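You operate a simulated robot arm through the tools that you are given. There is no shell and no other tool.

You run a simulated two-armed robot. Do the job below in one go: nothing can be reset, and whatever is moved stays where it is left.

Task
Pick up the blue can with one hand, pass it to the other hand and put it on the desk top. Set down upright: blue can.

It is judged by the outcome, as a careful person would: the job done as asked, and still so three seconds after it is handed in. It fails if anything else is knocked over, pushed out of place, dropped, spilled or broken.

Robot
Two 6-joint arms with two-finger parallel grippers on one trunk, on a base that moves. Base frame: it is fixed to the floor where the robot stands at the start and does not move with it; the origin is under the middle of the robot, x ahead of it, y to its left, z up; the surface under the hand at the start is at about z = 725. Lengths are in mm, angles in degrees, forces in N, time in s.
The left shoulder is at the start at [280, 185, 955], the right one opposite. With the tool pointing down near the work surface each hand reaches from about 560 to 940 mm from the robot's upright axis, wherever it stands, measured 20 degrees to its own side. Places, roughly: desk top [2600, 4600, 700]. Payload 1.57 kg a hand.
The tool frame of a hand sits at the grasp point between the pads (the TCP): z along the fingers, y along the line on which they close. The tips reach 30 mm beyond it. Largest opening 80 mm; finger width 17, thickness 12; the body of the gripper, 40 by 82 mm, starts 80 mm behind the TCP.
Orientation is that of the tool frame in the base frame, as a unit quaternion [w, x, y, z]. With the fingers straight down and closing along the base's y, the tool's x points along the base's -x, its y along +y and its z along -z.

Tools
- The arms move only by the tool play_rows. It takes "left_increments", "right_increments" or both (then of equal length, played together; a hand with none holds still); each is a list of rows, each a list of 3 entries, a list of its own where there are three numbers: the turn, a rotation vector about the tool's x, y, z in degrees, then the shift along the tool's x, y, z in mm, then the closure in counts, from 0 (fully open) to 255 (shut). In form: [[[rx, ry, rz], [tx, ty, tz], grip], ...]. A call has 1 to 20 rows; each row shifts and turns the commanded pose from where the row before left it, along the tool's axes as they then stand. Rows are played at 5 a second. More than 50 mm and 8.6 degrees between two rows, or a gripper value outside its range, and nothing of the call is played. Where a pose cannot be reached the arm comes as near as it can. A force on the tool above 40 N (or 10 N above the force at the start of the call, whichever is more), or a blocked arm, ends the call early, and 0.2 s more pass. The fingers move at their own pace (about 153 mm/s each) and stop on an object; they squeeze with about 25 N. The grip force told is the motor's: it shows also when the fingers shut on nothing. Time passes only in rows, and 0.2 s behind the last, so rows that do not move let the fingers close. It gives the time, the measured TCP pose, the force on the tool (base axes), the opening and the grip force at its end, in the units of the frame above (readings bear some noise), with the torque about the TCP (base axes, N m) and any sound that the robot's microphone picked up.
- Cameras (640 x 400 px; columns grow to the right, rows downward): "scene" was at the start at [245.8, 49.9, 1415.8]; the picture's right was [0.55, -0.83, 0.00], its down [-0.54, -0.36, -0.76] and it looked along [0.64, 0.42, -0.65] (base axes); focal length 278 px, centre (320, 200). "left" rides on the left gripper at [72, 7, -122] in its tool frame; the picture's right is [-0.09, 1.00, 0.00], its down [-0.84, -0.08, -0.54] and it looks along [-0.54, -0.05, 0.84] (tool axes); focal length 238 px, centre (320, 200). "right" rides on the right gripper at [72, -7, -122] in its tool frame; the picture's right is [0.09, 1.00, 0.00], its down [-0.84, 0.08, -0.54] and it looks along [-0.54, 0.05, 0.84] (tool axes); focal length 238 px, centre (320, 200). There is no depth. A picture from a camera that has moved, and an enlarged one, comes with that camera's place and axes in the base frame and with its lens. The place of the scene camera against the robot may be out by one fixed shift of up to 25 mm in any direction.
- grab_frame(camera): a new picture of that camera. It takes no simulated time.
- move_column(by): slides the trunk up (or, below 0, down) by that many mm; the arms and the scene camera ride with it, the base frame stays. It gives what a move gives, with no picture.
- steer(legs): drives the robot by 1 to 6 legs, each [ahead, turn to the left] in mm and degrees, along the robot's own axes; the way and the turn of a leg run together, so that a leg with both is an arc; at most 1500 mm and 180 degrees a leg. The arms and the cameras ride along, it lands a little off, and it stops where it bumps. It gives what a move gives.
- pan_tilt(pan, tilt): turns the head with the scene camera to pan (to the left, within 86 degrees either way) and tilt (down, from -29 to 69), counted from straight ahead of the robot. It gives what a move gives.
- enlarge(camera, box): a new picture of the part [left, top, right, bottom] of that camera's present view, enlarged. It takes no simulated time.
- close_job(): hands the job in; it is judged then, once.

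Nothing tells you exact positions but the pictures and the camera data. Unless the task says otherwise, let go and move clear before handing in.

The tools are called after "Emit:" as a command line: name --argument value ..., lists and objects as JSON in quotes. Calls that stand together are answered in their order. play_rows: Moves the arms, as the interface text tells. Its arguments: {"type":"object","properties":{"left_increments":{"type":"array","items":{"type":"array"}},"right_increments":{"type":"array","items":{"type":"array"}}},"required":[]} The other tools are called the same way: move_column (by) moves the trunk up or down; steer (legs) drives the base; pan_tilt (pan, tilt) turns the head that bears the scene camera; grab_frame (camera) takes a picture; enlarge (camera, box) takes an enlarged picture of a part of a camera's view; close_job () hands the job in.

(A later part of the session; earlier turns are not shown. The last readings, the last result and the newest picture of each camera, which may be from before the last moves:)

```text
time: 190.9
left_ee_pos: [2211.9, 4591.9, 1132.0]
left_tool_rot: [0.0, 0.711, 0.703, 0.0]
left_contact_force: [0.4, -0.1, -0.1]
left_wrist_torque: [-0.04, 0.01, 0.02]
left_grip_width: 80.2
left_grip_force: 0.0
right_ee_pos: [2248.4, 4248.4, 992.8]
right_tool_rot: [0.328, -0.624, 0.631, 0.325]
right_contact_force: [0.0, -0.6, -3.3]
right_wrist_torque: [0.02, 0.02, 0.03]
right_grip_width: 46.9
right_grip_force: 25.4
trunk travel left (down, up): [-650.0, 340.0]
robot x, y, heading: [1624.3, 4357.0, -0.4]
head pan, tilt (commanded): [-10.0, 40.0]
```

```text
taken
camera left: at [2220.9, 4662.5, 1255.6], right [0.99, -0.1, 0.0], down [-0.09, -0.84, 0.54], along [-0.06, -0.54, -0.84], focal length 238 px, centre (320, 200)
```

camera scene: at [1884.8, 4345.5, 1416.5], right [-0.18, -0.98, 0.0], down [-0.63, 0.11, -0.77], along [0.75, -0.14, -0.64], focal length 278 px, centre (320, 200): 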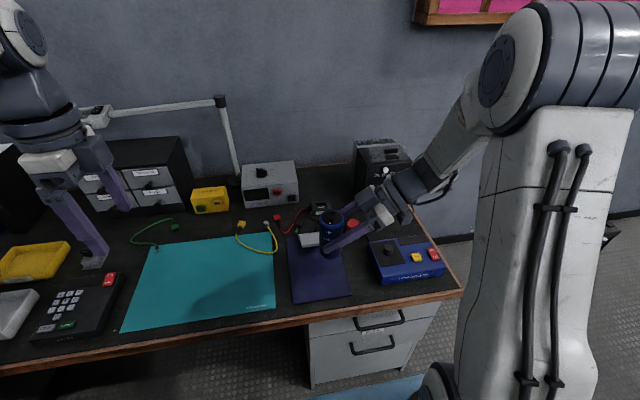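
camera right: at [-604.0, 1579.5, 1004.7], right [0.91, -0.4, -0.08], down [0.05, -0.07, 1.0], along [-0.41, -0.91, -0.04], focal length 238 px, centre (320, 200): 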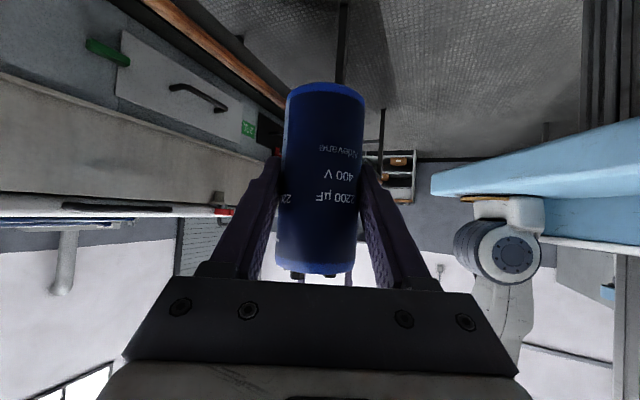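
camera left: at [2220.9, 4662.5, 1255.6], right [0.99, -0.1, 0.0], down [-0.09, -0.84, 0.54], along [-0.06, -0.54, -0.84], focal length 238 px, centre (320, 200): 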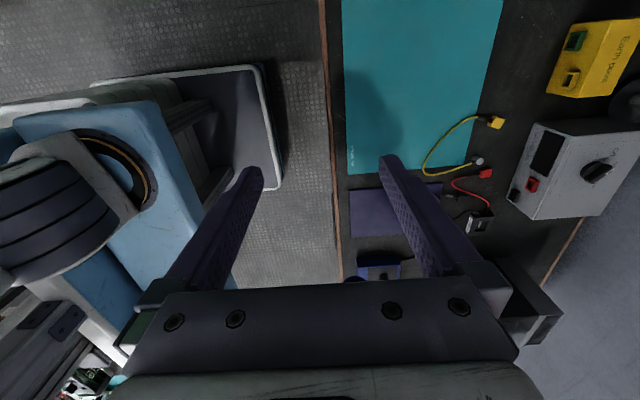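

Emit:
enlarge --camera "left" --box '[310, 160, 450, 290]'

Emit:
enlarge --camera "scene" --box '[270, 200, 470, 325]'

```text
3.08 times, centred on (380, 225) of left
camera zoom: at [2220.9, 4662.5, 1255.6], right [0.99, -0.1, 0.0], down [-0.09, -0.84, 0.54], along [-0.06, -0.54, -0.84], focal length 733 px, centre (135, 123)
```

zoom: 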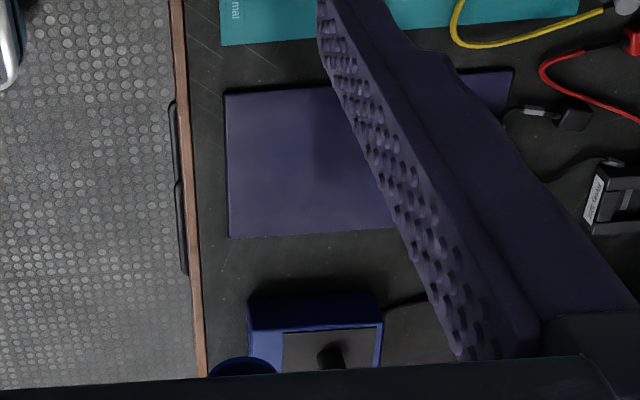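

```text
3.20 times, centred on (370, 262) of scene
camera zoom: at [1884.8, 4345.5, 1416.5], right [-0.18, -0.98, 0.0], down [-0.63, 0.11, -0.77], along [0.75, -0.14, -0.64], focal length 891 px, centre (160, 0)
```

zoom: 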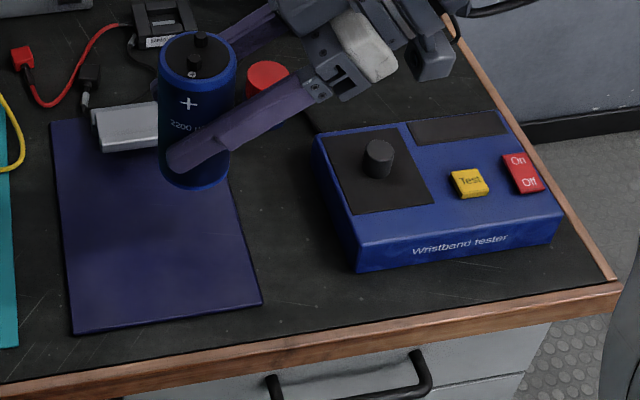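

The gap between the mat (edge y ≈ 4179) and the wristband tester (edge y ≈ 4092) is free and level at about z = 720. I'll back up slightly for a comfortable reach, move the right hand in front of its shoulder, and turn it so that it points forward over the desk edge.

Emit:
steer --legs '[[-80, 0]]'

Emit:
play_rows --right_increments '[[[0, 0, 0], [5, -12, -12], 255], [[0, 0, 0], [7.2, -17, -16.3], 255], [[0, 0, 0], [7.2, -17, -16.3], 255], [[0, 0, 0], [7.2, -17, -16.3], 255], [[0, 0, 0], [7.2, -17, -16.3], 255], [[0, 0, 0], [7.2, -17, -16.3], 255], [[0, 0, 0], [0, 0, 0], 255]]'

Emit:
grab_frame --camera "scene"

```text
time: 192.0
left_ee_pos: [2132.1, 4591.0, 1132.0]
left_tool_rot: [-0.001, 0.711, 0.703, 0.0]
left_contact_force: [0.0, -0.1, 0.8]
left_wrist_torque: [-0.02, 0.03, 0.0]
left_grip_width: 79.9
left_grip_force: 0.0
right_ee_pos: [2167.6, 4248.3, 991.8]
right_tool_rot: [0.328, -0.624, 0.631, 0.325]
right_contact_force: [-0.3, -0.8, -2.3]
right_wrist_torque: [0.03, 0.03, -0.02]
right_grip_width: 47.0
right_grip_force: 24.8
trunk travel left (down, up): [-650.0, 340.0]
robot x, y, heading: [1545.7, 4356.8, -0.3]
head pan, tilt (commanded): [-10.0, 40.0]
```

```text
time: 193.6
left_ee_pos: [2131.2, 4592.4, 1132.0]
left_tool_rot: [0.0, 0.711, 0.703, 0.0]
left_contact_force: [-0.1, 0.9, 0.9]
left_wrist_torque: [-0.01, 0.0, 0.01]
left_grip_width: 80.1
left_grip_force: 0.0
right_ee_pos: [2262.1, 4145.1, 1012.7]
right_tool_rot: [0.327, -0.624, 0.631, 0.324]
right_contact_force: [0.4, 1.4, -2.8]
right_wrist_torque: [-0.01, -0.04, 0.0]
right_grip_width: 46.9
right_grip_force: 24.8
trunk travel left (down, up): [-650.0, 340.0]
robot x, y, heading: [1546.4, 4360.5, -0.2]
head pan, tilt (commanded): [-10.0, 40.0]
```

```text
taken
camera scene: at [1804.4, 4345.8, 1416.4], right [-0.18, -0.98, 0.0], down [-0.63, 0.12, -0.77], along [0.75, -0.14, -0.64], focal length 278 px, centre (320, 200)
```

scene: 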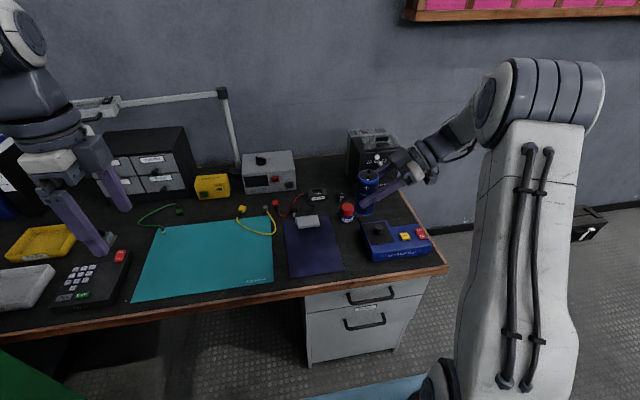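

Now I rotate the right hand about the vertical so it points forward, a few steps first to confirm the direction.

Emit:
play_rows --right_increments '[[[6.7, 0, 4.69], [0, 0, 0], 255], [[6.7, 0, 4.69], [0, 0, 0], 255], [[6.7, 0, 4.69], [0, 0, 0], 255], [[0, 0, 0], [0, 0, 0], 255]]'

Emit:
grab_frame --camera "scene"

```text
time: 194.6
left_ee_pos: [2131.4, 4591.6, 1131.5]
left_tool_rot: [0.0, 0.711, 0.704, -0.001]
left_contact_force: [0.0, -0.3, -0.1]
left_wrist_torque: [-0.02, 0.0, -0.01]
left_grip_width: 80.1
left_grip_force: 0.0
right_ee_pos: [2264.1, 4146.9, 1013.4]
right_tool_rot: [0.389, -0.475, 0.75, 0.247]
right_contact_force: [-0.3, 0.8, -3.4]
right_wrist_torque: [-0.04, -0.04, 0.04]
right_grip_width: 47.1
right_grip_force: 24.5
trunk travel left (down, up): [-650.0, 340.0]
robot x, y, heading: [1545.2, 4358.7, -0.4]
head pan, tilt (commanded): [-10.0, 40.0]
```

```text
taken
camera scene: at [1804.3, 4345.9, 1416.5], right [-0.18, -0.98, 0.0], down [-0.63, 0.12, -0.77], along [0.75, -0.14, -0.64], focal length 278 px, centre (320, 200)
```

scene: 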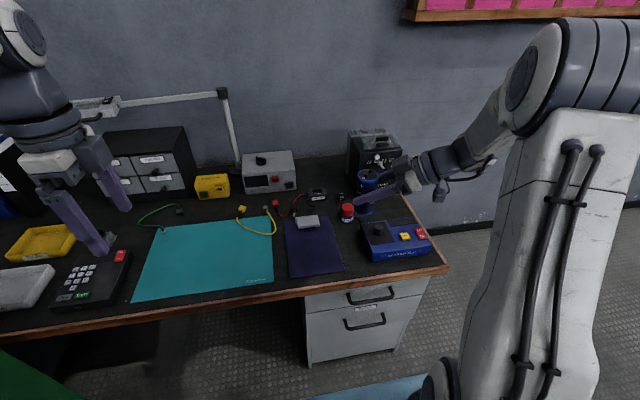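

The rotation goes the right way and the can stays upright. Completing the turn until the hand points straight forward.

Emit:
play_rows --right_increments '[[[6.62, 0, 4.64], [0, 0, 0], 255], [[6.62, 0, 4.64], [0, 0, 0], 255], [[6.62, 0, 4.64], [0, 0, 0], 255], [[6.62, 0, 4.64], [0, 0, 0], 255], [[6.62, 0, 4.64], [0, 0, 0], 255], [[6.62, 0, 4.64], [0, 0, 0], 255], [[6.62, 0, 4.64], [0, 0, 0], 255], [[6.62, 0, 4.64], [0, 0, 0], 255], [[0, 0, 0], [0, 0, 0], 255]]'

Emit:
grab_frame --camera "scene"

Emit:
grab_frame --camera "right"

Emit:
grab_frame --camera "left"

```text
time: 196.6
left_ee_pos: [2131.0, 4591.4, 1133.4]
left_tool_rot: [0.0, 0.711, 0.703, 0.001]
left_contact_force: [0.6, -0.5, -0.1]
left_wrist_torque: [-0.01, -0.01, 0.03]
left_grip_width: 80.0
left_grip_force: 0.0
right_ee_pos: [2261.2, 4139.8, 1009.8]
right_tool_rot: [0.46, -0.003, 0.888, 0.003]
right_contact_force: [-0.8, 0.3, -2.8]
right_wrist_torque: [-0.03, 0.02, 0.0]
right_grip_width: 46.6
right_grip_force: 24.2
right hand out of reach, approached as far as the arm can: row 8
trunk travel left (down, up): [-650.0, 340.0]
robot x, y, heading: [1547.8, 4360.1, -0.6]
head pan, tilt (commanded): [-10.0, 40.0]
```

```text
taken
camera scene: at [1804.4, 4345.8, 1416.5], right [-0.18, -0.98, 0.0], down [-0.63, 0.12, -0.77], along [0.75, -0.14, -0.64], focal length 278 px, centre (320, 200)
```

scene: 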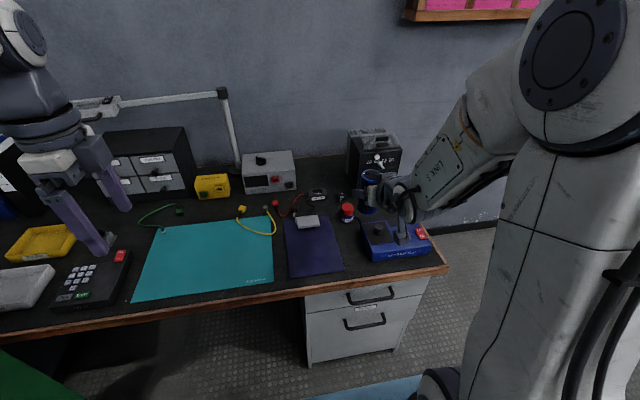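

```text
taken
camera right: at [2120.8, 4131.6, 1022.2], right [-0.06, 1.0, -0.07], down [0.04, 0.07, 1.0], along [1.0, 0.06, -0.04], focal length 238 px, centre (320, 200)
```

right: 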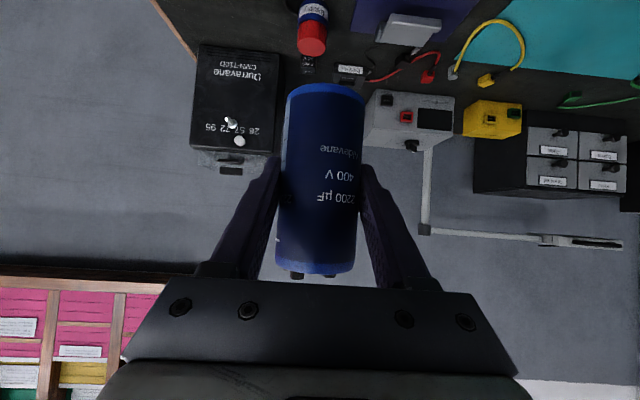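

```text
taken
camera left: at [2140.6, 4662.7, 1255.6], right [0.99, -0.1, 0.0], down [-0.09, -0.84, 0.54], along [-0.06, -0.54, -0.84], focal length 238 px, centre (320, 200)
```

left: 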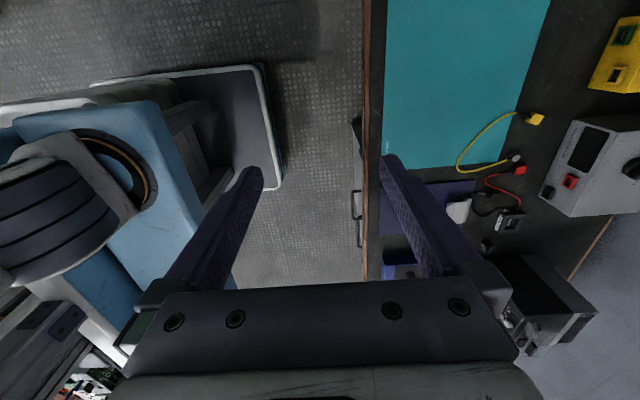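

The hand now points straight forward with the can upright, though the arm reported its limit at the last step. I'll move forward to above the target spot, which should free it, and check.

Emit:
play_rows --right_increments '[[[0, 0, 0], [-6.2, 0.3, 8.7], 255], [[0, 0, 0], [-6.2, 0.3, 8.7], 255], [[0, 0, 0], [-6.2, 0.3, 8.7], 255], [[0, 0, 0], [0, 0, 0], 255]]'

Emit:
grab_frame --camera "right"

```text
time: 197.6
left_ee_pos: [2131.5, 4591.3, 1132.2]
left_tool_rot: [0.0, 0.711, 0.704, 0.0]
left_contact_force: [-0.3, 0.9, -0.4]
left_wrist_torque: [0.01, -0.03, -0.02]
left_grip_width: 80.0
left_grip_force: 0.0
right_ee_pos: [2295.1, 4139.3, 1012.0]
right_tool_rot: [0.46, -0.003, 0.888, 0.005]
right_contact_force: [0.0, -0.2, -2.5]
right_wrist_torque: [-0.02, 0.0, -0.02]
right_grip_width: 46.8
right_grip_force: 25.3
trunk travel left (down, up): [-650.0, 340.0]
robot x, y, heading: [1544.2, 4356.3, -0.5]
head pan, tilt (commanded): [-10.0, 40.0]
```

```text
taken
camera right: at [2153.5, 4131.9, 1023.4], right [-0.06, 1.0, -0.07], down [0.04, 0.07, 1.0], along [1.0, 0.06, -0.04], focal length 238 px, centre (320, 200)
```

right: 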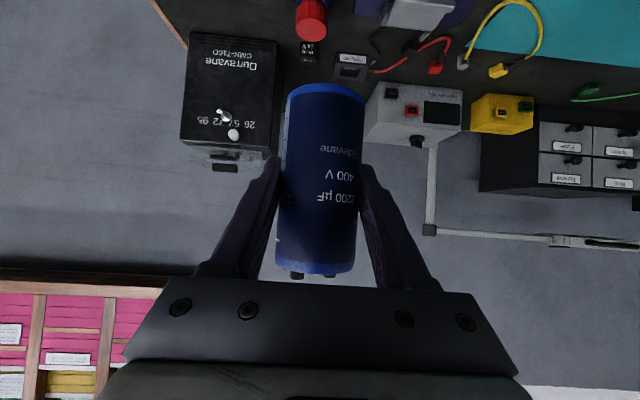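

The right hand is now above the target with the arm in reach. I'll lower in stages: first to about 60 mm above the desk, shifting a few millimetres left.

Emit:
play_rows --right_increments '[[[0, 0, 0], [16.34, 1, 11.54], 255], [[0, 0, 0], [16.34, 1, 11.54], 255], [[0, 0, 0], [16.34, 1, 11.54], 255], [[0, 0, 0], [16.34, 1, 11.54], 255], [[0, 0, 0], [16.34, 1, 11.54], 255], [[0, 0, 0], [16.34, 1, 11.54], 255], [[0, 0, 0], [16.34, 1, 11.54], 255], [[0, 0, 0], [16.34, 0, 11.54], 255], [[0, 0, 0], [16.34, 0, 11.54], 255], [[0, 0, 0], [0, 0, 0], 255]]'

Emit:
grab_frame --camera "right"

Emit:
grab_frame --camera "scene"

Emit:
grab_frame --camera "left"

```text
time: 199.8
left_ee_pos: [2131.6, 4590.6, 1133.1]
left_tool_rot: [0.001, 0.711, 0.703, 0.0]
left_contact_force: [0.5, 0.1, 0.4]
left_wrist_torque: [0.0, 0.02, -0.04]
left_grip_width: 80.2
left_grip_force: 0.1
right_ee_pos: [2341.9, 4112.0, 900.3]
right_tool_rot: [0.458, 0.004, 0.889, 0.013]
right_contact_force: [-0.5, -1.0, -2.6]
right_wrist_torque: [0.0, 0.02, -0.01]
right_grip_width: 47.1
right_grip_force: 24.7
right hand out of reach, approached as far as the arm can: row 1, 2, 3, 4, 5, 6, 7, 8, 9
trunk travel left (down, up): [-650.0, 340.0]
robot x, y, heading: [1544.7, 4359.4, -0.5]
head pan, tilt (commanded): [-10.0, 40.0]
```

```text
taken
camera right: at [2200.0, 4105.3, 912.7], right [-0.06, 1.0, -0.05], down [0.05, 0.05, 1.0], along [1.0, 0.06, -0.05], focal length 238 px, centre (320, 200)
```

right: 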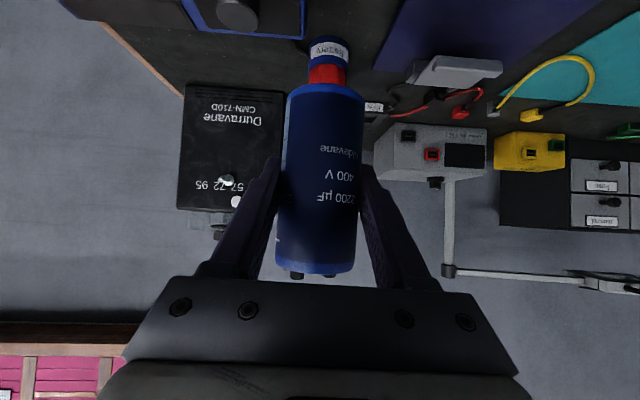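

```text
taken
camera scene: at [1804.6, 4345.8, 1416.4], right [-0.18, -0.98, 0.0], down [-0.63, 0.12, -0.77], along [0.75, -0.14, -0.64], focal length 278 px, centre (320, 200)
```

scene: 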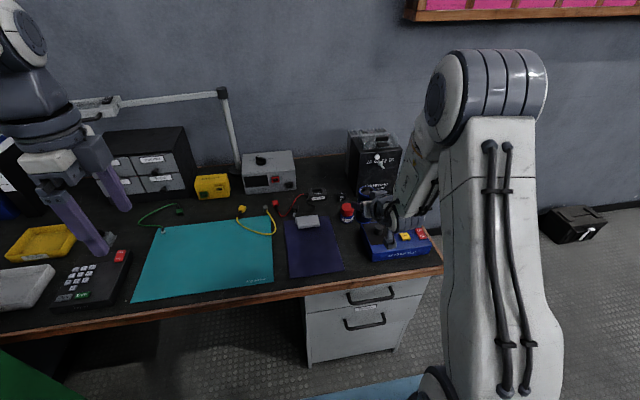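

```text
taken
camera left: at [2140.8, 4662.7, 1255.5], right [0.99, -0.1, 0.0], down [-0.09, -0.84, 0.54], along [-0.06, -0.54, -0.84], focal length 238 px, centre (320, 200)
```

left: 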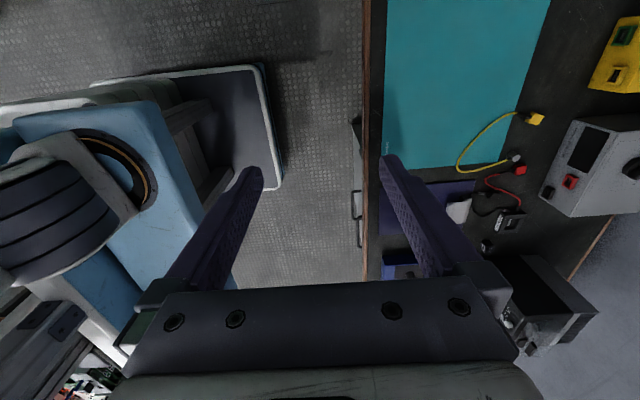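

The arm is too folded here: it could not follow and drifted forward and right, though nothing was touched. I'll back the robot up 150 mm to give the arm room, then correct the hand's pose.

Emit:
steer --legs '[[-150, 0]]'

Emit:
grab_frame --camera "scene"

```text
time: 201.2
left_ee_pos: [1982.8, 4592.5, 1132.3]
left_tool_rot: [0.001, 0.712, 0.702, 0.0]
left_contact_force: [-0.1, 0.2, -0.6]
left_wrist_torque: [-0.01, 0.0, -0.03]
left_grip_width: 79.9
left_grip_force: 0.1
right_ee_pos: [2192.9, 4111.5, 899.8]
right_tool_rot: [0.457, 0.004, 0.889, 0.013]
right_contact_force: [0.8, 0.2, -2.8]
right_wrist_torque: [0.01, 0.0, 0.01]
right_grip_width: 46.8
right_grip_force: 24.8
trunk travel left (down, up): [-650.0, 340.0]
robot x, y, heading: [1396.6, 4362.5, -0.5]
head pan, tilt (commanded): [-10.0, 40.0]
```

```text
taken
camera scene: at [1655.8, 4346.5, 1416.4], right [-0.18, -0.98, 0.0], down [-0.63, 0.12, -0.77], along [0.75, -0.14, -0.64], focal length 278 px, centre (320, 200)
```

scene: 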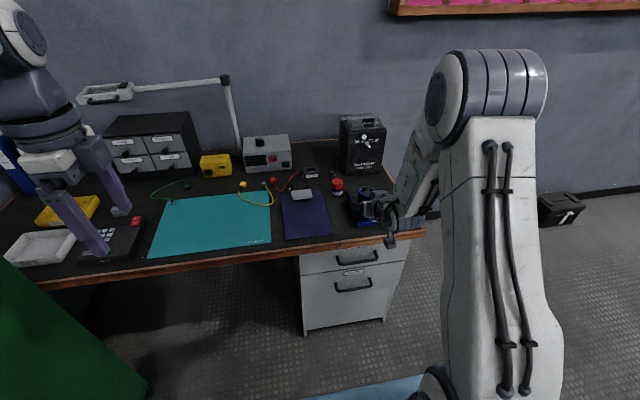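

Now there's room. I'll correct the small roll in the hand (about 1.5°) and move forward and left to above the target spot.

Emit:
play_rows --right_increments '[[[0.89, -0.42, -1.25], [0, 0, 0], 255], [[0, 0, 0], [-9.8, 5.9, 13.9], 255], [[0, 0, 0], [-9.8, 5.9, 13.9], 255], [[0, 0, 0], [-9.8, 5.9, 13.9], 255], [[0, 0, 0], [-9.8, 5.9, 13.9], 255], [[0, 0, 0], [-9.8, 5.9, 13.9], 255], [[0, 0, 0], [-9.8, 5.9, 13.9], 255], [[0, 0, 0], [0, 0, 0], 255]]'

Emit:
grab_frame --camera "scene"

Emit:
grab_frame --camera "left"

Emit:
grab_frame --camera "right"

```text
time: 203.0
left_ee_pos: [1983.1, 4591.0, 1132.0]
left_tool_rot: [0.0, 0.711, 0.703, 0.0]
left_contact_force: [0.5, 0.8, 0.4]
left_wrist_torque: [0.0, -0.02, 0.0]
left_grip_width: 80.2
left_grip_force: 0.0
right_ee_pos: [2293.1, 4125.1, 907.0]
right_tool_rot: [0.459, -0.003, 0.888, 0.006]
right_contact_force: [-0.2, 0.3, -2.5]
right_wrist_torque: [0.01, 0.02, -0.04]
right_grip_width: 46.9
right_grip_force: 25.0
right hand out of reach, approached as far as the arm can: row 2, 3, 4
trunk travel left (down, up): [-650.0, 340.0]
robot x, y, heading: [1391.1, 4361.2, -0.4]
head pan, tilt (commanded): [-10.0, 40.0]
```

```text
taken
camera scene: at [1655.5, 4346.5, 1416.4], right [-0.18, -0.98, 0.0], down [-0.63, 0.12, -0.77], along [0.75, -0.14, -0.64], focal length 278 px, centre (320, 200)
```

scene: 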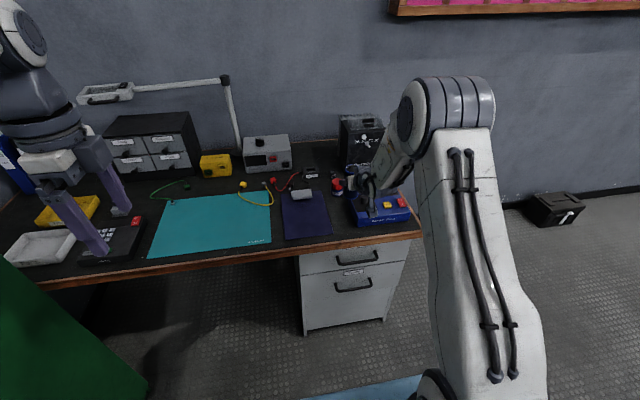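

```text
taken
camera left: at [1992.2, 4662.8, 1255.6], right [0.99, -0.1, 0.0], down [-0.09, -0.84, 0.54], along [-0.06, -0.54, -0.84], focal length 238 px, centre (320, 200)
```

left: 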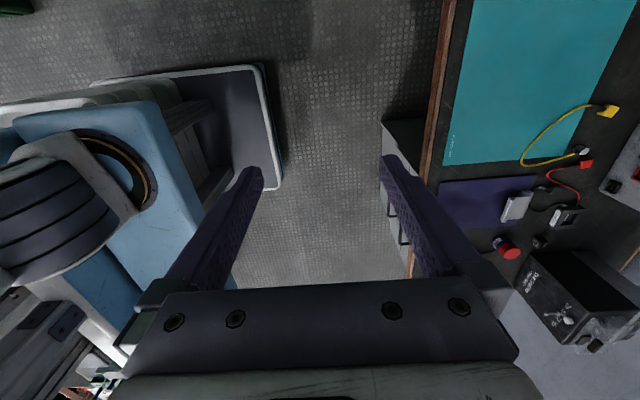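

```text
taken
camera right: at [2152.5, 4115.7, 919.1], right [-0.07, 1.0, -0.07], down [0.04, 0.07, 1.0], along [1.0, 0.06, -0.04], focal length 238 px, centre (320, 200)
```

right: 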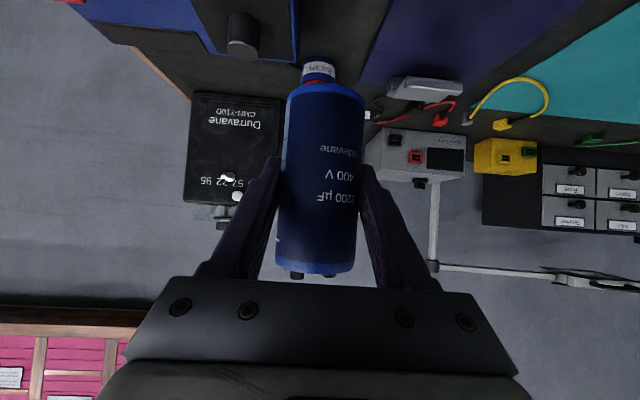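

The hand is back in reach and nearly level; it still needs to go about 22 mm left. I'll shift it left, trim the last half degree, and check before lowering.

Emit:
play_rows --right_increments '[[[0.26, -0.15, -0.37], [0, 8, 0], 255], [[0, 0, 0], [0, 8, 0], 255], [[0, 0, 0], [0, 6, 0], 255], [[0, 0, 0], [0, 0, 0], 255]]'

```text
time: 204.0
left_ee_pos: [1982.2, 4592.2, 1130.5]
left_tool_rot: [0.0, 0.711, 0.703, 0.0]
left_contact_force: [0.1, -0.5, -0.1]
left_wrist_torque: [0.03, 0.0, 0.04]
left_grip_width: 80.0
left_grip_force: 0.1
right_ee_pos: [2293.0, 4123.3, 906.1]
right_tool_rot: [0.459, -0.003, 0.888, 0.006]
right_contact_force: [-0.1, -0.1, -2.7]
right_wrist_torque: [-0.01, 0.01, 0.01]
right_grip_width: 47.0
right_grip_force: 24.9
right hand out of reach, approached as far as the arm can: row 1, 2, 3
trunk travel left (down, up): [-650.0, 340.0]
robot x, y, heading: [1397.8, 4359.5, -0.4]
head pan, tilt (commanded): [-10.0, 40.0]
```

It's a wrist limit: the hand cannot point quite straight ahead here, but pointing a bit to the left is fine and still keeps it clear of the tester. I'll turn the hand 25° left about the vertical and recheck the pose.

Emit:
play_rows --right_increments '[[[-5.11, 0, -3.59], [0, 0, 0], 255], [[-5.11, 0, -3.59], [0, 0, 0], 255], [[-5.11, 0, -3.59], [0, 0, 0], 255], [[-5.11, 0, -3.59], [0, 0, 0], 255], [[0, 0, 0], [0, 0, 0], 255]]'

```text
time: 205.2
left_ee_pos: [1984.1, 4591.8, 1131.9]
left_tool_rot: [0.0, 0.712, 0.703, 0.0]
left_contact_force: [-0.8, 0.5, -0.5]
left_wrist_torque: [-0.02, -0.06, 0.02]
left_grip_width: 79.8
left_grip_force: 0.0
right_ee_pos: [2293.6, 4123.6, 907.4]
right_tool_rot: [0.45, -0.194, 0.867, 0.096]
right_contact_force: [-0.1, -0.1, -1.7]
right_wrist_torque: [-0.03, 0.0, 0.01]
right_grip_width: 47.0
right_grip_force: 24.3
trunk travel left (down, up): [-650.0, 340.0]
robot x, y, heading: [1395.1, 4365.4, -0.4]
head pan, tilt (commanded): [-10.0, 40.0]
```

That pose is reachable and the can is within half a degree of vertical. Shifting the 24 mm left to the target spot with a small roll trim.

Emit:
play_rows --right_increments '[[[-0.2, -0.1, 0.3], [-2.2, 6.9, 3.0], 255], [[0, 0, 0], [-2.2, 6.9, 3.0], 255], [[0, 0, 0], [-2.2, 6.9, 3.0], 255], [[0, 0, 0], [0, 0, 0], 255]]'

Emit:
grab_frame --camera "left"

Emit:
grab_frame --camera "scene"

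Emit:
grab_frame --camera "right"

```text
time: 206.2
left_ee_pos: [1983.1, 4591.4, 1132.7]
left_tool_rot: [0.0, 0.712, 0.703, 0.001]
left_contact_force: [-0.2, 0.0, -0.6]
left_wrist_torque: [-0.03, 0.03, 0.01]
left_grip_width: 80.0
left_grip_force: 0.1
right_ee_pos: [2295.6, 4147.3, 906.3]
right_tool_rot: [0.45, -0.193, 0.866, 0.1]
right_contact_force: [-0.1, 0.0, -2.4]
right_wrist_torque: [0.03, 0.0, -0.03]
right_grip_width: 47.2
right_grip_force: 24.8
trunk travel left (down, up): [-650.0, 340.0]
robot x, y, heading: [1398.7, 4361.4, -0.4]
head pan, tilt (commanded): [-10.0, 40.0]
```

```text
taken
camera left: at [1992.2, 4662.8, 1255.6], right [0.99, -0.1, 0.0], down [-0.09, -0.84, 0.54], along [-0.06, -0.54, -0.84], focal length 238 px, centre (320, 200)
```

left: 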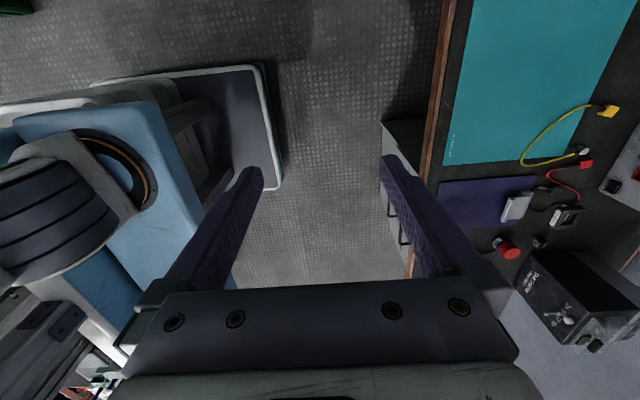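

```text
taken
camera scene: at [1655.4, 4346.5, 1416.5], right [-0.18, -0.98, 0.0], down [-0.63, 0.12, -0.77], along [0.75, -0.14, -0.64], focal length 278 px, centre (320, 200)
```

scene: 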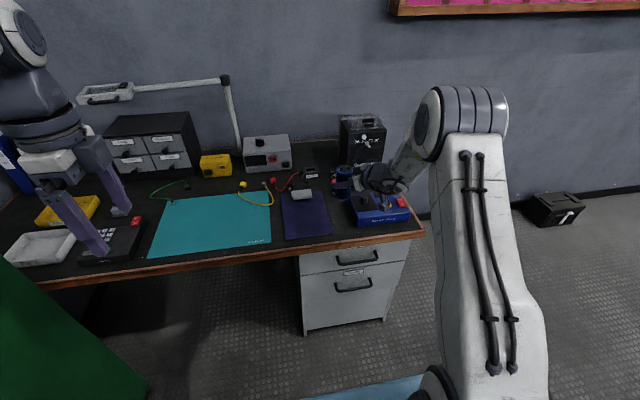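

```text
taken
camera right: at [2170.1, 4081.0, 918.4], right [-0.47, 0.88, -0.08], down [0.0, 0.09, 1.0], along [0.88, 0.47, -0.04], focal length 238 px, centre (320, 200)
```

right: 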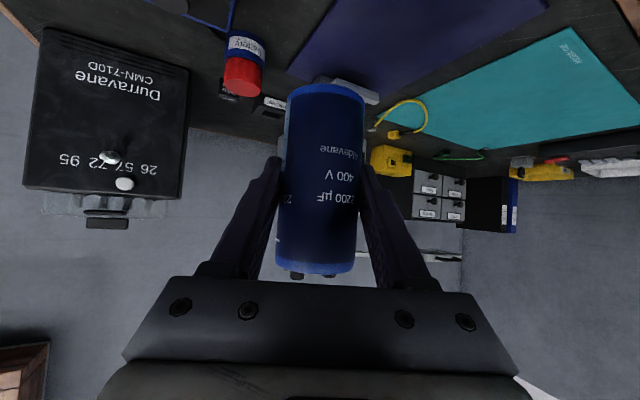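

I'll bring the left hand forward so its camera looks down on the target spot and the can above it.

Emit:
play_rows --left_increments '[[[0, 0, 0], [0, 20, 0], 0], [[0, 0, 0], [0, 20, 0], 0], [[0, 0, 0], [0, 20, 0], 0], [[0, 0, 0], [0, 20, 0], 0], [[0, 0, 0], [0, 20, 0], 0], [[0, 0, 0], [0, 20, 0], 0], [[0, 0, 0], [0, 20, 0], 0], [[0, 0, 0], [0, 20, 0], 0], [[0, 0, 0], [0, 20, 0], 0], [[0, 0, 0], [0, 20, 0], 0], [[0, 0, 0], [0, 20, 0], 0], [[0, 0, 0], [0, 20, 0], 0], [[0, 0, 0], [0, 0, 0], 0]]'

Emit:
grab_frame --camera "left"

Emit:
enlarge --camera "left" --box '[270, 160, 430, 290]'

Emit:
enlarge --camera "scene" --box '[270, 130, 450, 260]'

```text
time: 209.0
left_ee_pos: [2222.0, 4587.6, 1131.8]
left_tool_rot: [-0.001, 0.711, 0.703, 0.0]
left_contact_force: [0.0, 0.8, 0.0]
left_wrist_torque: [-0.01, 0.01, 0.02]
left_grip_width: 80.1
left_grip_force: 0.1
right_ee_pos: [2295.9, 4146.2, 906.6]
right_tool_rot: [0.45, -0.193, 0.866, 0.1]
right_contact_force: [-0.2, 0.2, -2.2]
right_wrist_torque: [-0.03, -0.01, -0.01]
right_grip_width: 47.0
right_grip_force: 25.1
trunk travel left (down, up): [-650.0, 340.0]
robot x, y, heading: [1397.2, 4361.2, -0.4]
head pan, tilt (commanded): [-10.0, 40.0]
```

```text
taken
camera left: at [2231.5, 4658.7, 1254.7], right [0.99, -0.1, 0.0], down [-0.09, -0.84, 0.54], along [-0.06, -0.54, -0.84], focal length 238 px, centre (320, 200)
```

left: 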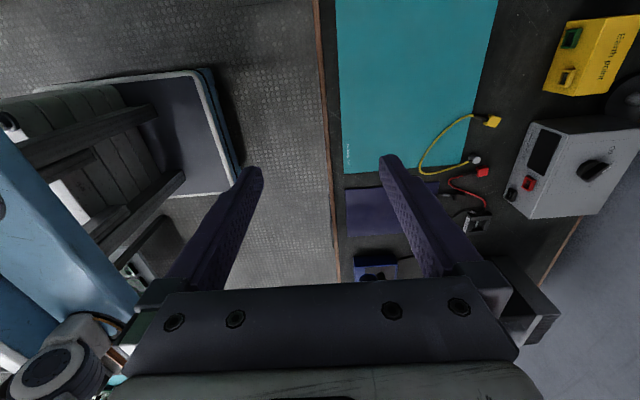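

```text
3.08 times, centred on (350, 225) of left
camera zoom: at [2231.5, 4658.7, 1254.7], right [0.99, -0.1, 0.0], down [-0.09, -0.84, 0.54], along [-0.06, -0.54, -0.84], focal length 733 px, centre (228, 123)
```

zoom: 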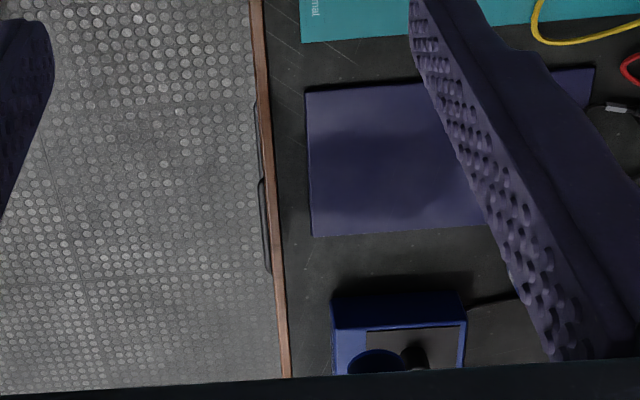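

```text
3.08 times, centred on (360, 195) of scene
camera zoom: at [1655.8, 4346.5, 1416.4], right [-0.18, -0.98, 0.0], down [-0.63, 0.12, -0.77], along [0.75, -0.14, -0.64], focal length 857 px, centre (197, 215)
```

zoom: 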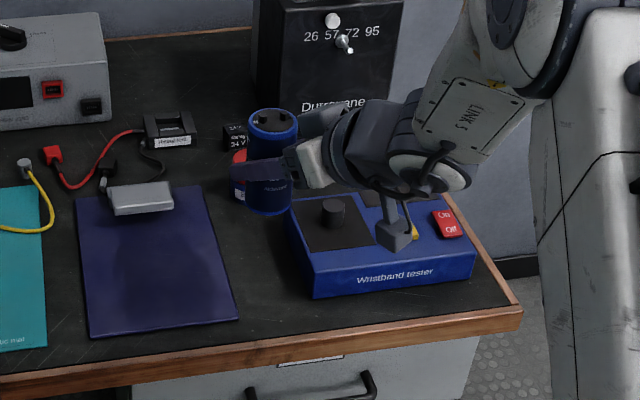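

The left view confirms the spot: mat edge at y ≈ 4180, tester edge at y ≈ 4096, and the can is upright above it. I'll lower most of the way, stopping about 15 mm above the desk.

Emit:
play_rows --right_increments '[[[0, 0, 0], [12.07, 0, 8.47], 255], [[0, 0, 0], [12.07, 0, 8.47], 255], [[0, 0, 0], [12.07, 0, 8.47], 255], [[0, 0, 0], [12.07, 0, 8.47], 255], [[0, 0, 0], [12.07, 0, 8.47], 255], [[0, 0, 0], [12.07, 0, 8.47], 255], [[0, 0, 0], [12.07, 0, 8.47], 255], [[0, 0, 0], [12.07, 0, 8.47], 255], [[0, 0, 0], [0, 0, 0], 255]]'

Emit:
enlarge --camera "scene" --box '[270, 150, 450, 280]'

Emit:
enlarge --camera "left" --box '[270, 160, 430, 290]'

Emit:
grab_frame --camera "right"

```text
time: 211.0
left_ee_pos: [2222.4, 4587.9, 1132.3]
left_tool_rot: [0.001, 0.711, 0.703, 0.0]
left_contact_force: [-0.4, 0.3, -0.6]
left_wrist_torque: [-0.03, -0.02, -0.03]
left_grip_width: 80.0
left_grip_force: 0.1
right_ee_pos: [2295.4, 4146.9, 788.2]
right_tool_rot: [0.45, -0.194, 0.866, 0.1]
right_contact_force: [-0.1, 0.0, -2.6]
right_wrist_torque: [-0.02, -0.01, -0.04]
right_grip_width: 46.9
right_grip_force: 25.0
trunk travel left (down, up): [-650.0, 340.0]
robot x, y, heading: [1395.4, 4361.4, -0.2]
head pan, tilt (commanded): [-10.0, 40.0]
```

```text
3.08 times, centred on (360, 215) of scene
camera zoom: at [1655.5, 4346.5, 1416.4], right [-0.18, -0.98, 0.0], down [-0.63, 0.12, -0.77], along [0.75, -0.14, -0.64], focal length 857 px, centre (197, 154)
```

zoom: 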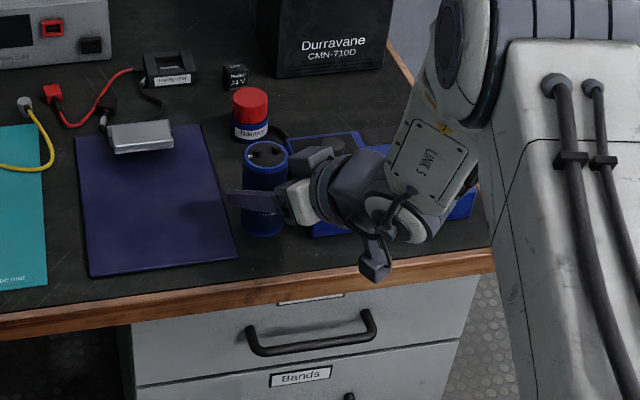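

```text
3.08 times, centred on (350, 225) of left
camera zoom: at [2231.2, 4658.8, 1255.3], right [0.99, -0.1, 0.0], down [-0.09, -0.84, 0.54], along [-0.06, -0.54, -0.84], focal length 733 px, centre (228, 123)
```

zoom: 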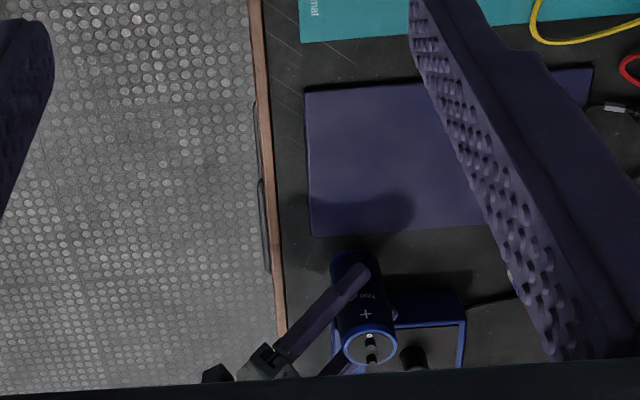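

```text
taken
camera right: at [2170.2, 4081.3, 799.8], right [-0.47, 0.88, -0.08], down [0.0, 0.09, 1.0], along [0.88, 0.47, -0.04], focal length 238 px, centre (320, 200)
```

right: 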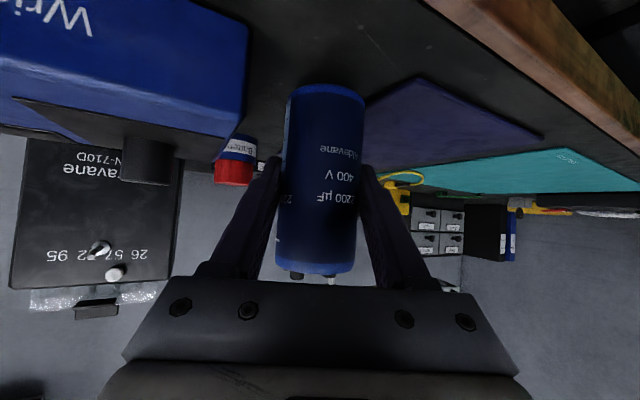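

The can hangs about 15 mm above the bare spot, clear of both the mat and the tester. I'll lower in small steps and watch the force for contact.

Emit:
play_rows --right_increments '[[[0, 0, 0], [1.636, 0, 1.149], 255], [[0, 0, 0], [1.636, 0, 1.149], 255], [[0, 0, 0], [1.636, 0, 1.149], 255], [[0, 0, 0], [1.636, 0, 1.149], 255], [[0, 0, 0], [1.636, 0, 1.149], 255], [[0, 0, 0], [0, 0, 0], 255]]'

```text
time: 212.4
left_ee_pos: [2221.8, 4587.3, 1132.2]
left_tool_rot: [0.0, 0.711, 0.703, 0.0]
left_contact_force: [-0.9, -0.1, -0.8]
left_wrist_torque: [-0.02, -0.01, 0.01]
left_grip_width: 80.0
left_grip_force: 0.1
right_ee_pos: [2295.2, 4147.1, 778.1]
right_tool_rot: [0.451, -0.192, 0.866, 0.1]
right_contact_force: [0.0, -0.7, -2.6]
right_wrist_torque: [0.03, 0.01, 0.02]
right_grip_width: 47.1
right_grip_force: 24.8
trunk travel left (down, up): [-650.0, 340.0]
robot x, y, heading: [1395.0, 4358.4, -0.6]
head pan, tilt (commanded): [-10.0, 40.0]
```

Emit:
play_rows --right_increments '[[[0, 0, 0], [1.227, 0, 0.862], 255], [[0, 0, 0], [1.227, 0, 0.862], 255], [[0, 0, 0], [0, 0, 0], 255]]'

Emit:
enlarge --camera "right" --box '[240, 40, 440, 160]'

Emit:
enlarge --camera "left" --box '[310, 210, 410, 290]'

```text
time: 213.2
left_ee_pos: [2222.0, 4586.9, 1131.9]
left_tool_rot: [0.0, 0.712, 0.703, 0.001]
left_contact_force: [0.1, 0.2, -0.4]
left_wrist_torque: [0.0, 0.01, 0.01]
left_grip_width: 80.2
left_grip_force: 0.0
right_ee_pos: [2295.5, 4147.6, 775.8]
right_tool_rot: [0.45, -0.194, 0.866, 0.101]
right_contact_force: [0.0, 0.4, -2.5]
right_wrist_torque: [-0.01, 0.02, 0.04]
right_grip_width: 47.1
right_grip_force: 24.7
trunk travel left (down, up): [-650.0, 340.0]
robot x, y, heading: [1396.2, 4359.2, -0.6]
head pan, tilt (commanded): [-10.0, 40.0]
```

```text
3.20 times, centred on (340, 100) of right
camera zoom: at [2169.4, 4081.7, 787.8], right [-0.47, 0.88, -0.08], down [0.0, 0.09, 1.0], along [0.88, 0.47, -0.04], focal length 763 px, centre (256, 520)
```

zoom: 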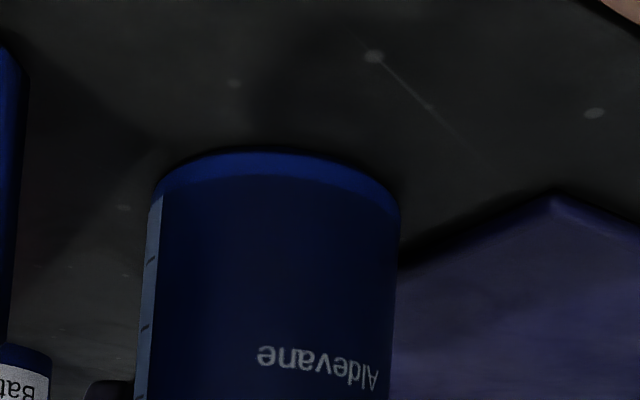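

```text
5.00 times, centred on (360, 250) of left
camera zoom: at [2231.2, 4658.9, 1255.4], right [0.99, -0.1, 0.0], down [-0.09, -0.84, 0.54], along [-0.06, -0.54, -0.84], focal length 1192 px, centre (120, -50)
```

zoom: 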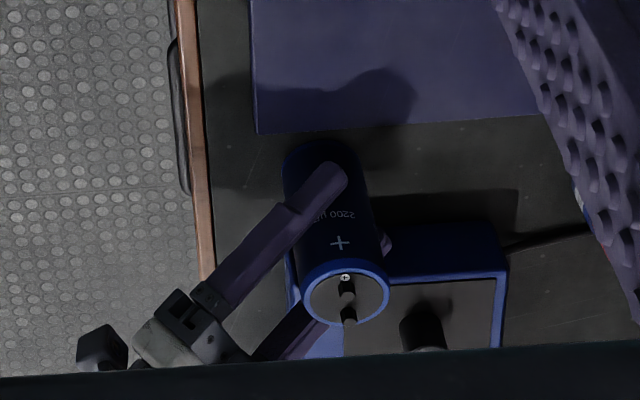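

No contact yet. Continuing down in 1 mm steps.

Emit:
play_rows --right_increments '[[[0, 0, 0], [0.818, 0, 0.574], 255], [[0, 0, 0], [0.818, 0, 0.574], 255], [[0, 0, 0], [0.818, 0, 0.574], 255], [[0, 0, 0], [0, 0, 0], 255]]'

```text
time: 214.2
left_ee_pos: [2220.5, 4586.5, 1133.7]
left_tool_rot: [0.0, 0.712, 0.703, 0.0]
left_contact_force: [0.6, 0.1, 0.1]
left_wrist_torque: [-0.01, -0.05, 0.0]
left_grip_width: 79.9
left_grip_force: 0.1
right_ee_pos: [2295.3, 4147.4, 775.7]
right_tool_rot: [0.452, -0.193, 0.865, 0.099]
right_contact_force: [-1.8, 0.7, 17.5]
right_wrist_torque: [0.0, 0.37, 0.02]
right_grip_width: 46.9
right_grip_force: 25.1
trunk travel left (down, up): [-650.0, 340.0]
robot x, y, heading: [1396.7, 4358.6, -0.5]
head pan, tilt (commanded): [-10.0, 40.0]
```

Contact: the force rose to about 17 N upward, so the can stands on the desk. I'll ease off the pressure by 2 mm and check before releasing.

Emit:
play_rows --right_increments '[[[0, 0, 0], [-0.818, 0, -0.574], 255], [[0, 0, 0], [-0.818, 0, -0.574], 255], [[0, 0, 0], [0, 0, 0], 255]]'

Emit:
enlarge --camera "right" --box '[200, 40, 440, 280]'

Emit:
enlarge --camera "scene" --box '[300, 170, 420, 260]'

```text
time: 215.0
left_ee_pos: [2221.9, 4587.6, 1132.2]
left_tool_rot: [0.0, 0.711, 0.703, 0.001]
left_contact_force: [-0.6, -0.3, 0.3]
left_wrist_torque: [0.01, 0.02, 0.01]
left_grip_width: 80.4
left_grip_force: 0.1
right_ee_pos: [2294.1, 4147.2, 775.1]
right_tool_rot: [0.452, -0.193, 0.866, 0.099]
right_contact_force: [4.9, 0.9, 13.0]
right_wrist_torque: [0.13, -0.51, -0.1]
right_grip_width: 47.1
right_grip_force: 24.8
trunk travel left (down, up): [-650.0, 340.0]
robot x, y, heading: [1395.3, 4357.5, -0.2]
head pan, tilt (commanded): [-10.0, 40.0]
```

```text
1.67 times, centred on (320, 160) of right
camera zoom: at [2169.3, 4081.7, 787.1], right [-0.47, 0.88, -0.08], down [0.0, 0.09, 1.0], along [0.88, 0.47, -0.04], focal length 397 px, centre (320, 267)
```

zoom: 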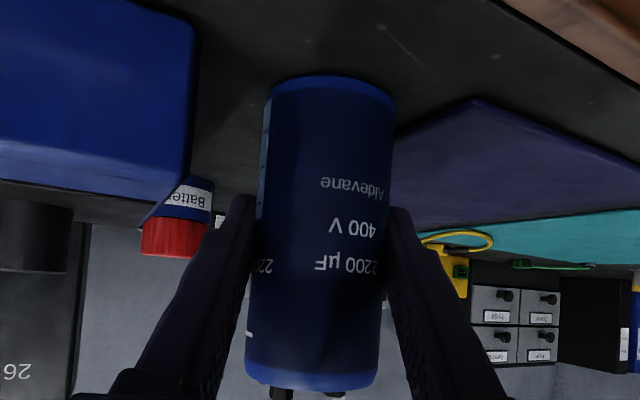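

```text
4.44 times, centred on (360, 215) of scene
camera zoom: at [1655.0, 4346.7, 1416.5], right [-0.18, -0.98, 0.0], down [-0.63, 0.12, -0.77], along [0.75, -0.14, -0.64], focal length 1238 px, centre (142, 133)
```

zoom: 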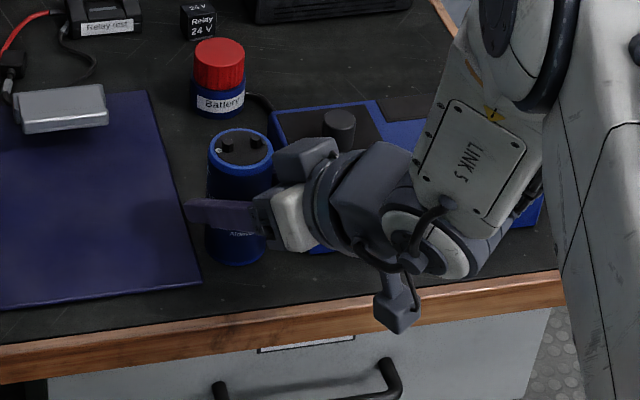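

Still about 13 N on the desk. Easing up a little more.

Emit:
play_rows --right_increments '[[[0, 0, 0], [-0.818, 0, -0.574], 255], [[0, 0, 0], [0, 0, 0], 255], [[0, 0, 0], [0, 0, 0], 255]]'

```text
time: 215.8
left_ee_pos: [2221.9, 4587.2, 1131.9]
left_tool_rot: [0.0, 0.712, 0.703, 0.001]
left_contact_force: [0.2, -0.3, -0.5]
left_wrist_torque: [0.02, 0.01, -0.01]
left_grip_width: 80.1
left_grip_force: 0.0
right_ee_pos: [2294.5, 4146.8, 776.6]
right_tool_rot: [0.45, -0.193, 0.866, 0.1]
right_contact_force: [1.9, 2.3, 7.9]
right_wrist_torque: [0.15, -0.43, -0.05]
right_grip_width: 46.8
right_grip_force: 25.2
trunk travel left (down, up): [-650.0, 340.0]
robot x, y, heading: [1401.9, 4361.4, -0.3]
head pan, tilt (commanded): [-10.0, 40.0]
```

The load is down to about 8 N. One more small ease, then I open the right gripper slowly and only partly.

Emit:
play_rows --right_increments '[[[0, 0, 0], [-0.5, 0, -0.35], 255], [[0, 0, 0], [0, 0, 0], 255], [[0, 0, 0], [0, 0, 0], 100], [[0, 0, 0], [0, 0, 0], 85], [[0, 0, 0], [0, 0, 0], 75], [[0, 0, 0], [0, 0, 0], 70], [[0, 0, 0], [0, 0, 0], 70]]'

Emit:
enlarge --camera "right" --box '[200, 40, 440, 280]'

Emit:
enlarge --camera "scene" --box '[300, 170, 420, 260]'

Emit:
enlarge --camera "left" --box '[310, 210, 410, 290]'

```text
time: 217.4
left_ee_pos: [2222.2, 4587.5, 1132.4]
left_tool_rot: [0.001, 0.711, 0.703, 0.0]
left_contact_force: [0.2, 0.4, 0.0]
left_wrist_torque: [-0.01, 0.0, -0.01]
left_grip_width: 79.9
left_grip_force: 0.2
right_ee_pos: [2294.2, 4147.5, 776.4]
right_tool_rot: [0.451, -0.193, 0.866, 0.1]
right_contact_force: [-0.8, -0.6, 0.2]
right_wrist_torque: [-0.03, -0.01, 0.04]
right_grip_width: 58.2
right_grip_force: 0.0
trunk travel left (down, up): [-650.0, 340.0]
robot x, y, heading: [1397.0, 4360.4, -0.6]
head pan, tilt (commanded): [-10.0, 40.0]
```

```text
1.67 times, centred on (320, 160) of right
camera zoom: at [2169.8, 4081.5, 788.0], right [-0.47, 0.88, -0.08], down [0.0, 0.09, 1.0], along [0.88, 0.47, -0.04], focal length 397 px, centre (320, 267)
```

zoom: 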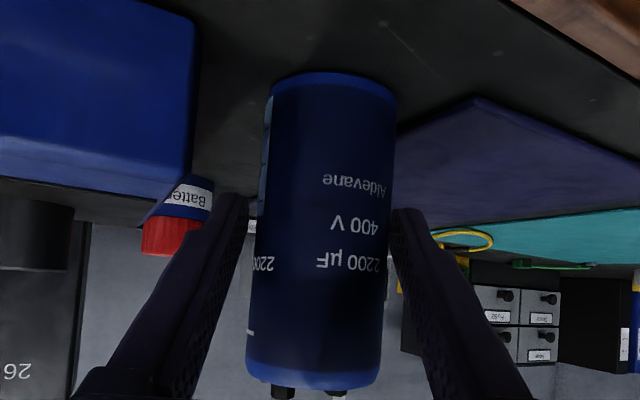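

```text
4.44 times, centred on (360, 215) of scene
camera zoom: at [1655.3, 4346.5, 1416.5], right [-0.18, -0.98, 0.0], down [-0.63, 0.12, -0.77], along [0.75, -0.14, -0.64], focal length 1238 px, centre (142, 133)
```

zoom: 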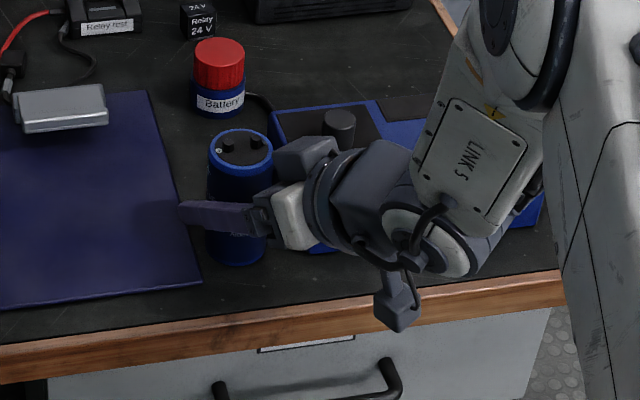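

```text
5.00 times, centred on (360, 250) of left
camera zoom: at [2231.0, 4658.9, 1255.4], right [0.99, -0.1, 0.0], down [-0.09, -0.84, 0.54], along [-0.06, -0.54, -0.84], focal length 1192 px, centre (120, -50)
```

zoom: 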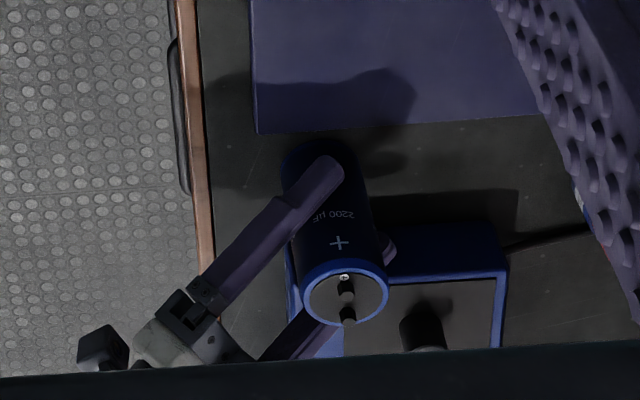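

The can stands free and upright with gaps on both sides of it. I'll withdraw the right hand back along its own axis with a little extra lift, in two stages.

Emit:
play_rows --right_increments '[[[0, 0, 0], [-1.6, 0, -6], 70], [[0, 0, 0], [-2.5, 0, -10], 70], [[0, 0, 0], [-3.27, 0, -14.3], 70], [[0, 0, 0], [-3.27, 0, -14.3], 70], [[0, 0, 0], [-3.27, 0, -14.3], 70], [[0, 0, 0], [-3.27, 0, -14.3], 70], [[0, 0, 0], [0, 0, 0], 70]]'

Emit:
grab_frame --camera "right"

Emit:
enlarge --camera "scene" --box '[270, 150, 450, 280]'

```text
time: 219.0
left_ee_pos: [2222.0, 4586.4, 1131.6]
left_tool_rot: [0.0, 0.711, 0.703, 0.0]
left_contact_force: [0.1, -0.4, 0.1]
left_wrist_torque: [-0.01, 0.02, 0.0]
left_grip_width: 79.8
left_grip_force: 0.2
right_ee_pos: [2248.7, 4126.0, 831.9]
right_tool_rot: [0.45, -0.193, 0.866, 0.1]
right_contact_force: [0.3, -0.7, -0.4]
right_wrist_torque: [0.03, -0.04, -0.05]
right_grip_width: 58.1
right_grip_force: 0.0
trunk travel left (down, up): [-650.0, 340.0]
robot x, y, heading: [1396.9, 4357.7, -0.4]
head pan, tilt (commanded): [-10.0, 40.0]
```

```text
taken
camera right: at [2124.0, 4060.8, 843.9], right [-0.47, 0.88, -0.08], down [0.0, 0.09, 1.0], along [0.88, 0.47, -0.04], focal length 238 px, centre (320, 200)
```

right: 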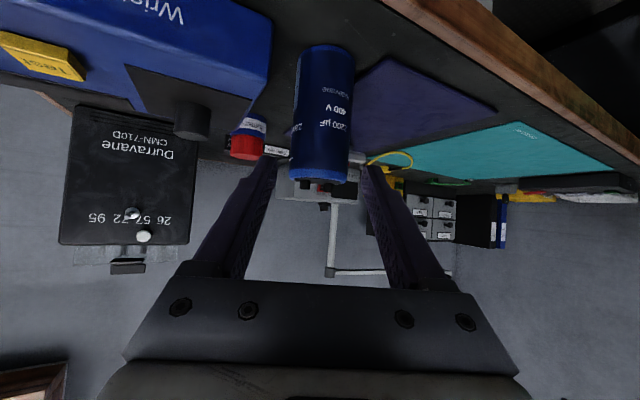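

```text
3.08 times, centred on (360, 215) of scene
camera zoom: at [1655.3, 4346.5, 1416.5], right [-0.18, -0.98, 0.0], down [-0.63, 0.12, -0.77], along [0.75, -0.14, -0.64], focal length 857 px, centre (197, 154)
```

zoom: 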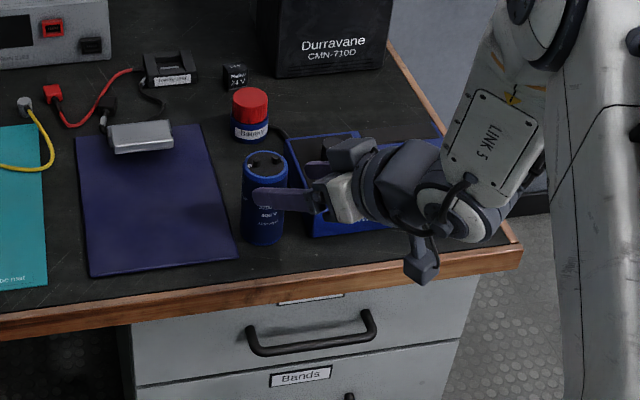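

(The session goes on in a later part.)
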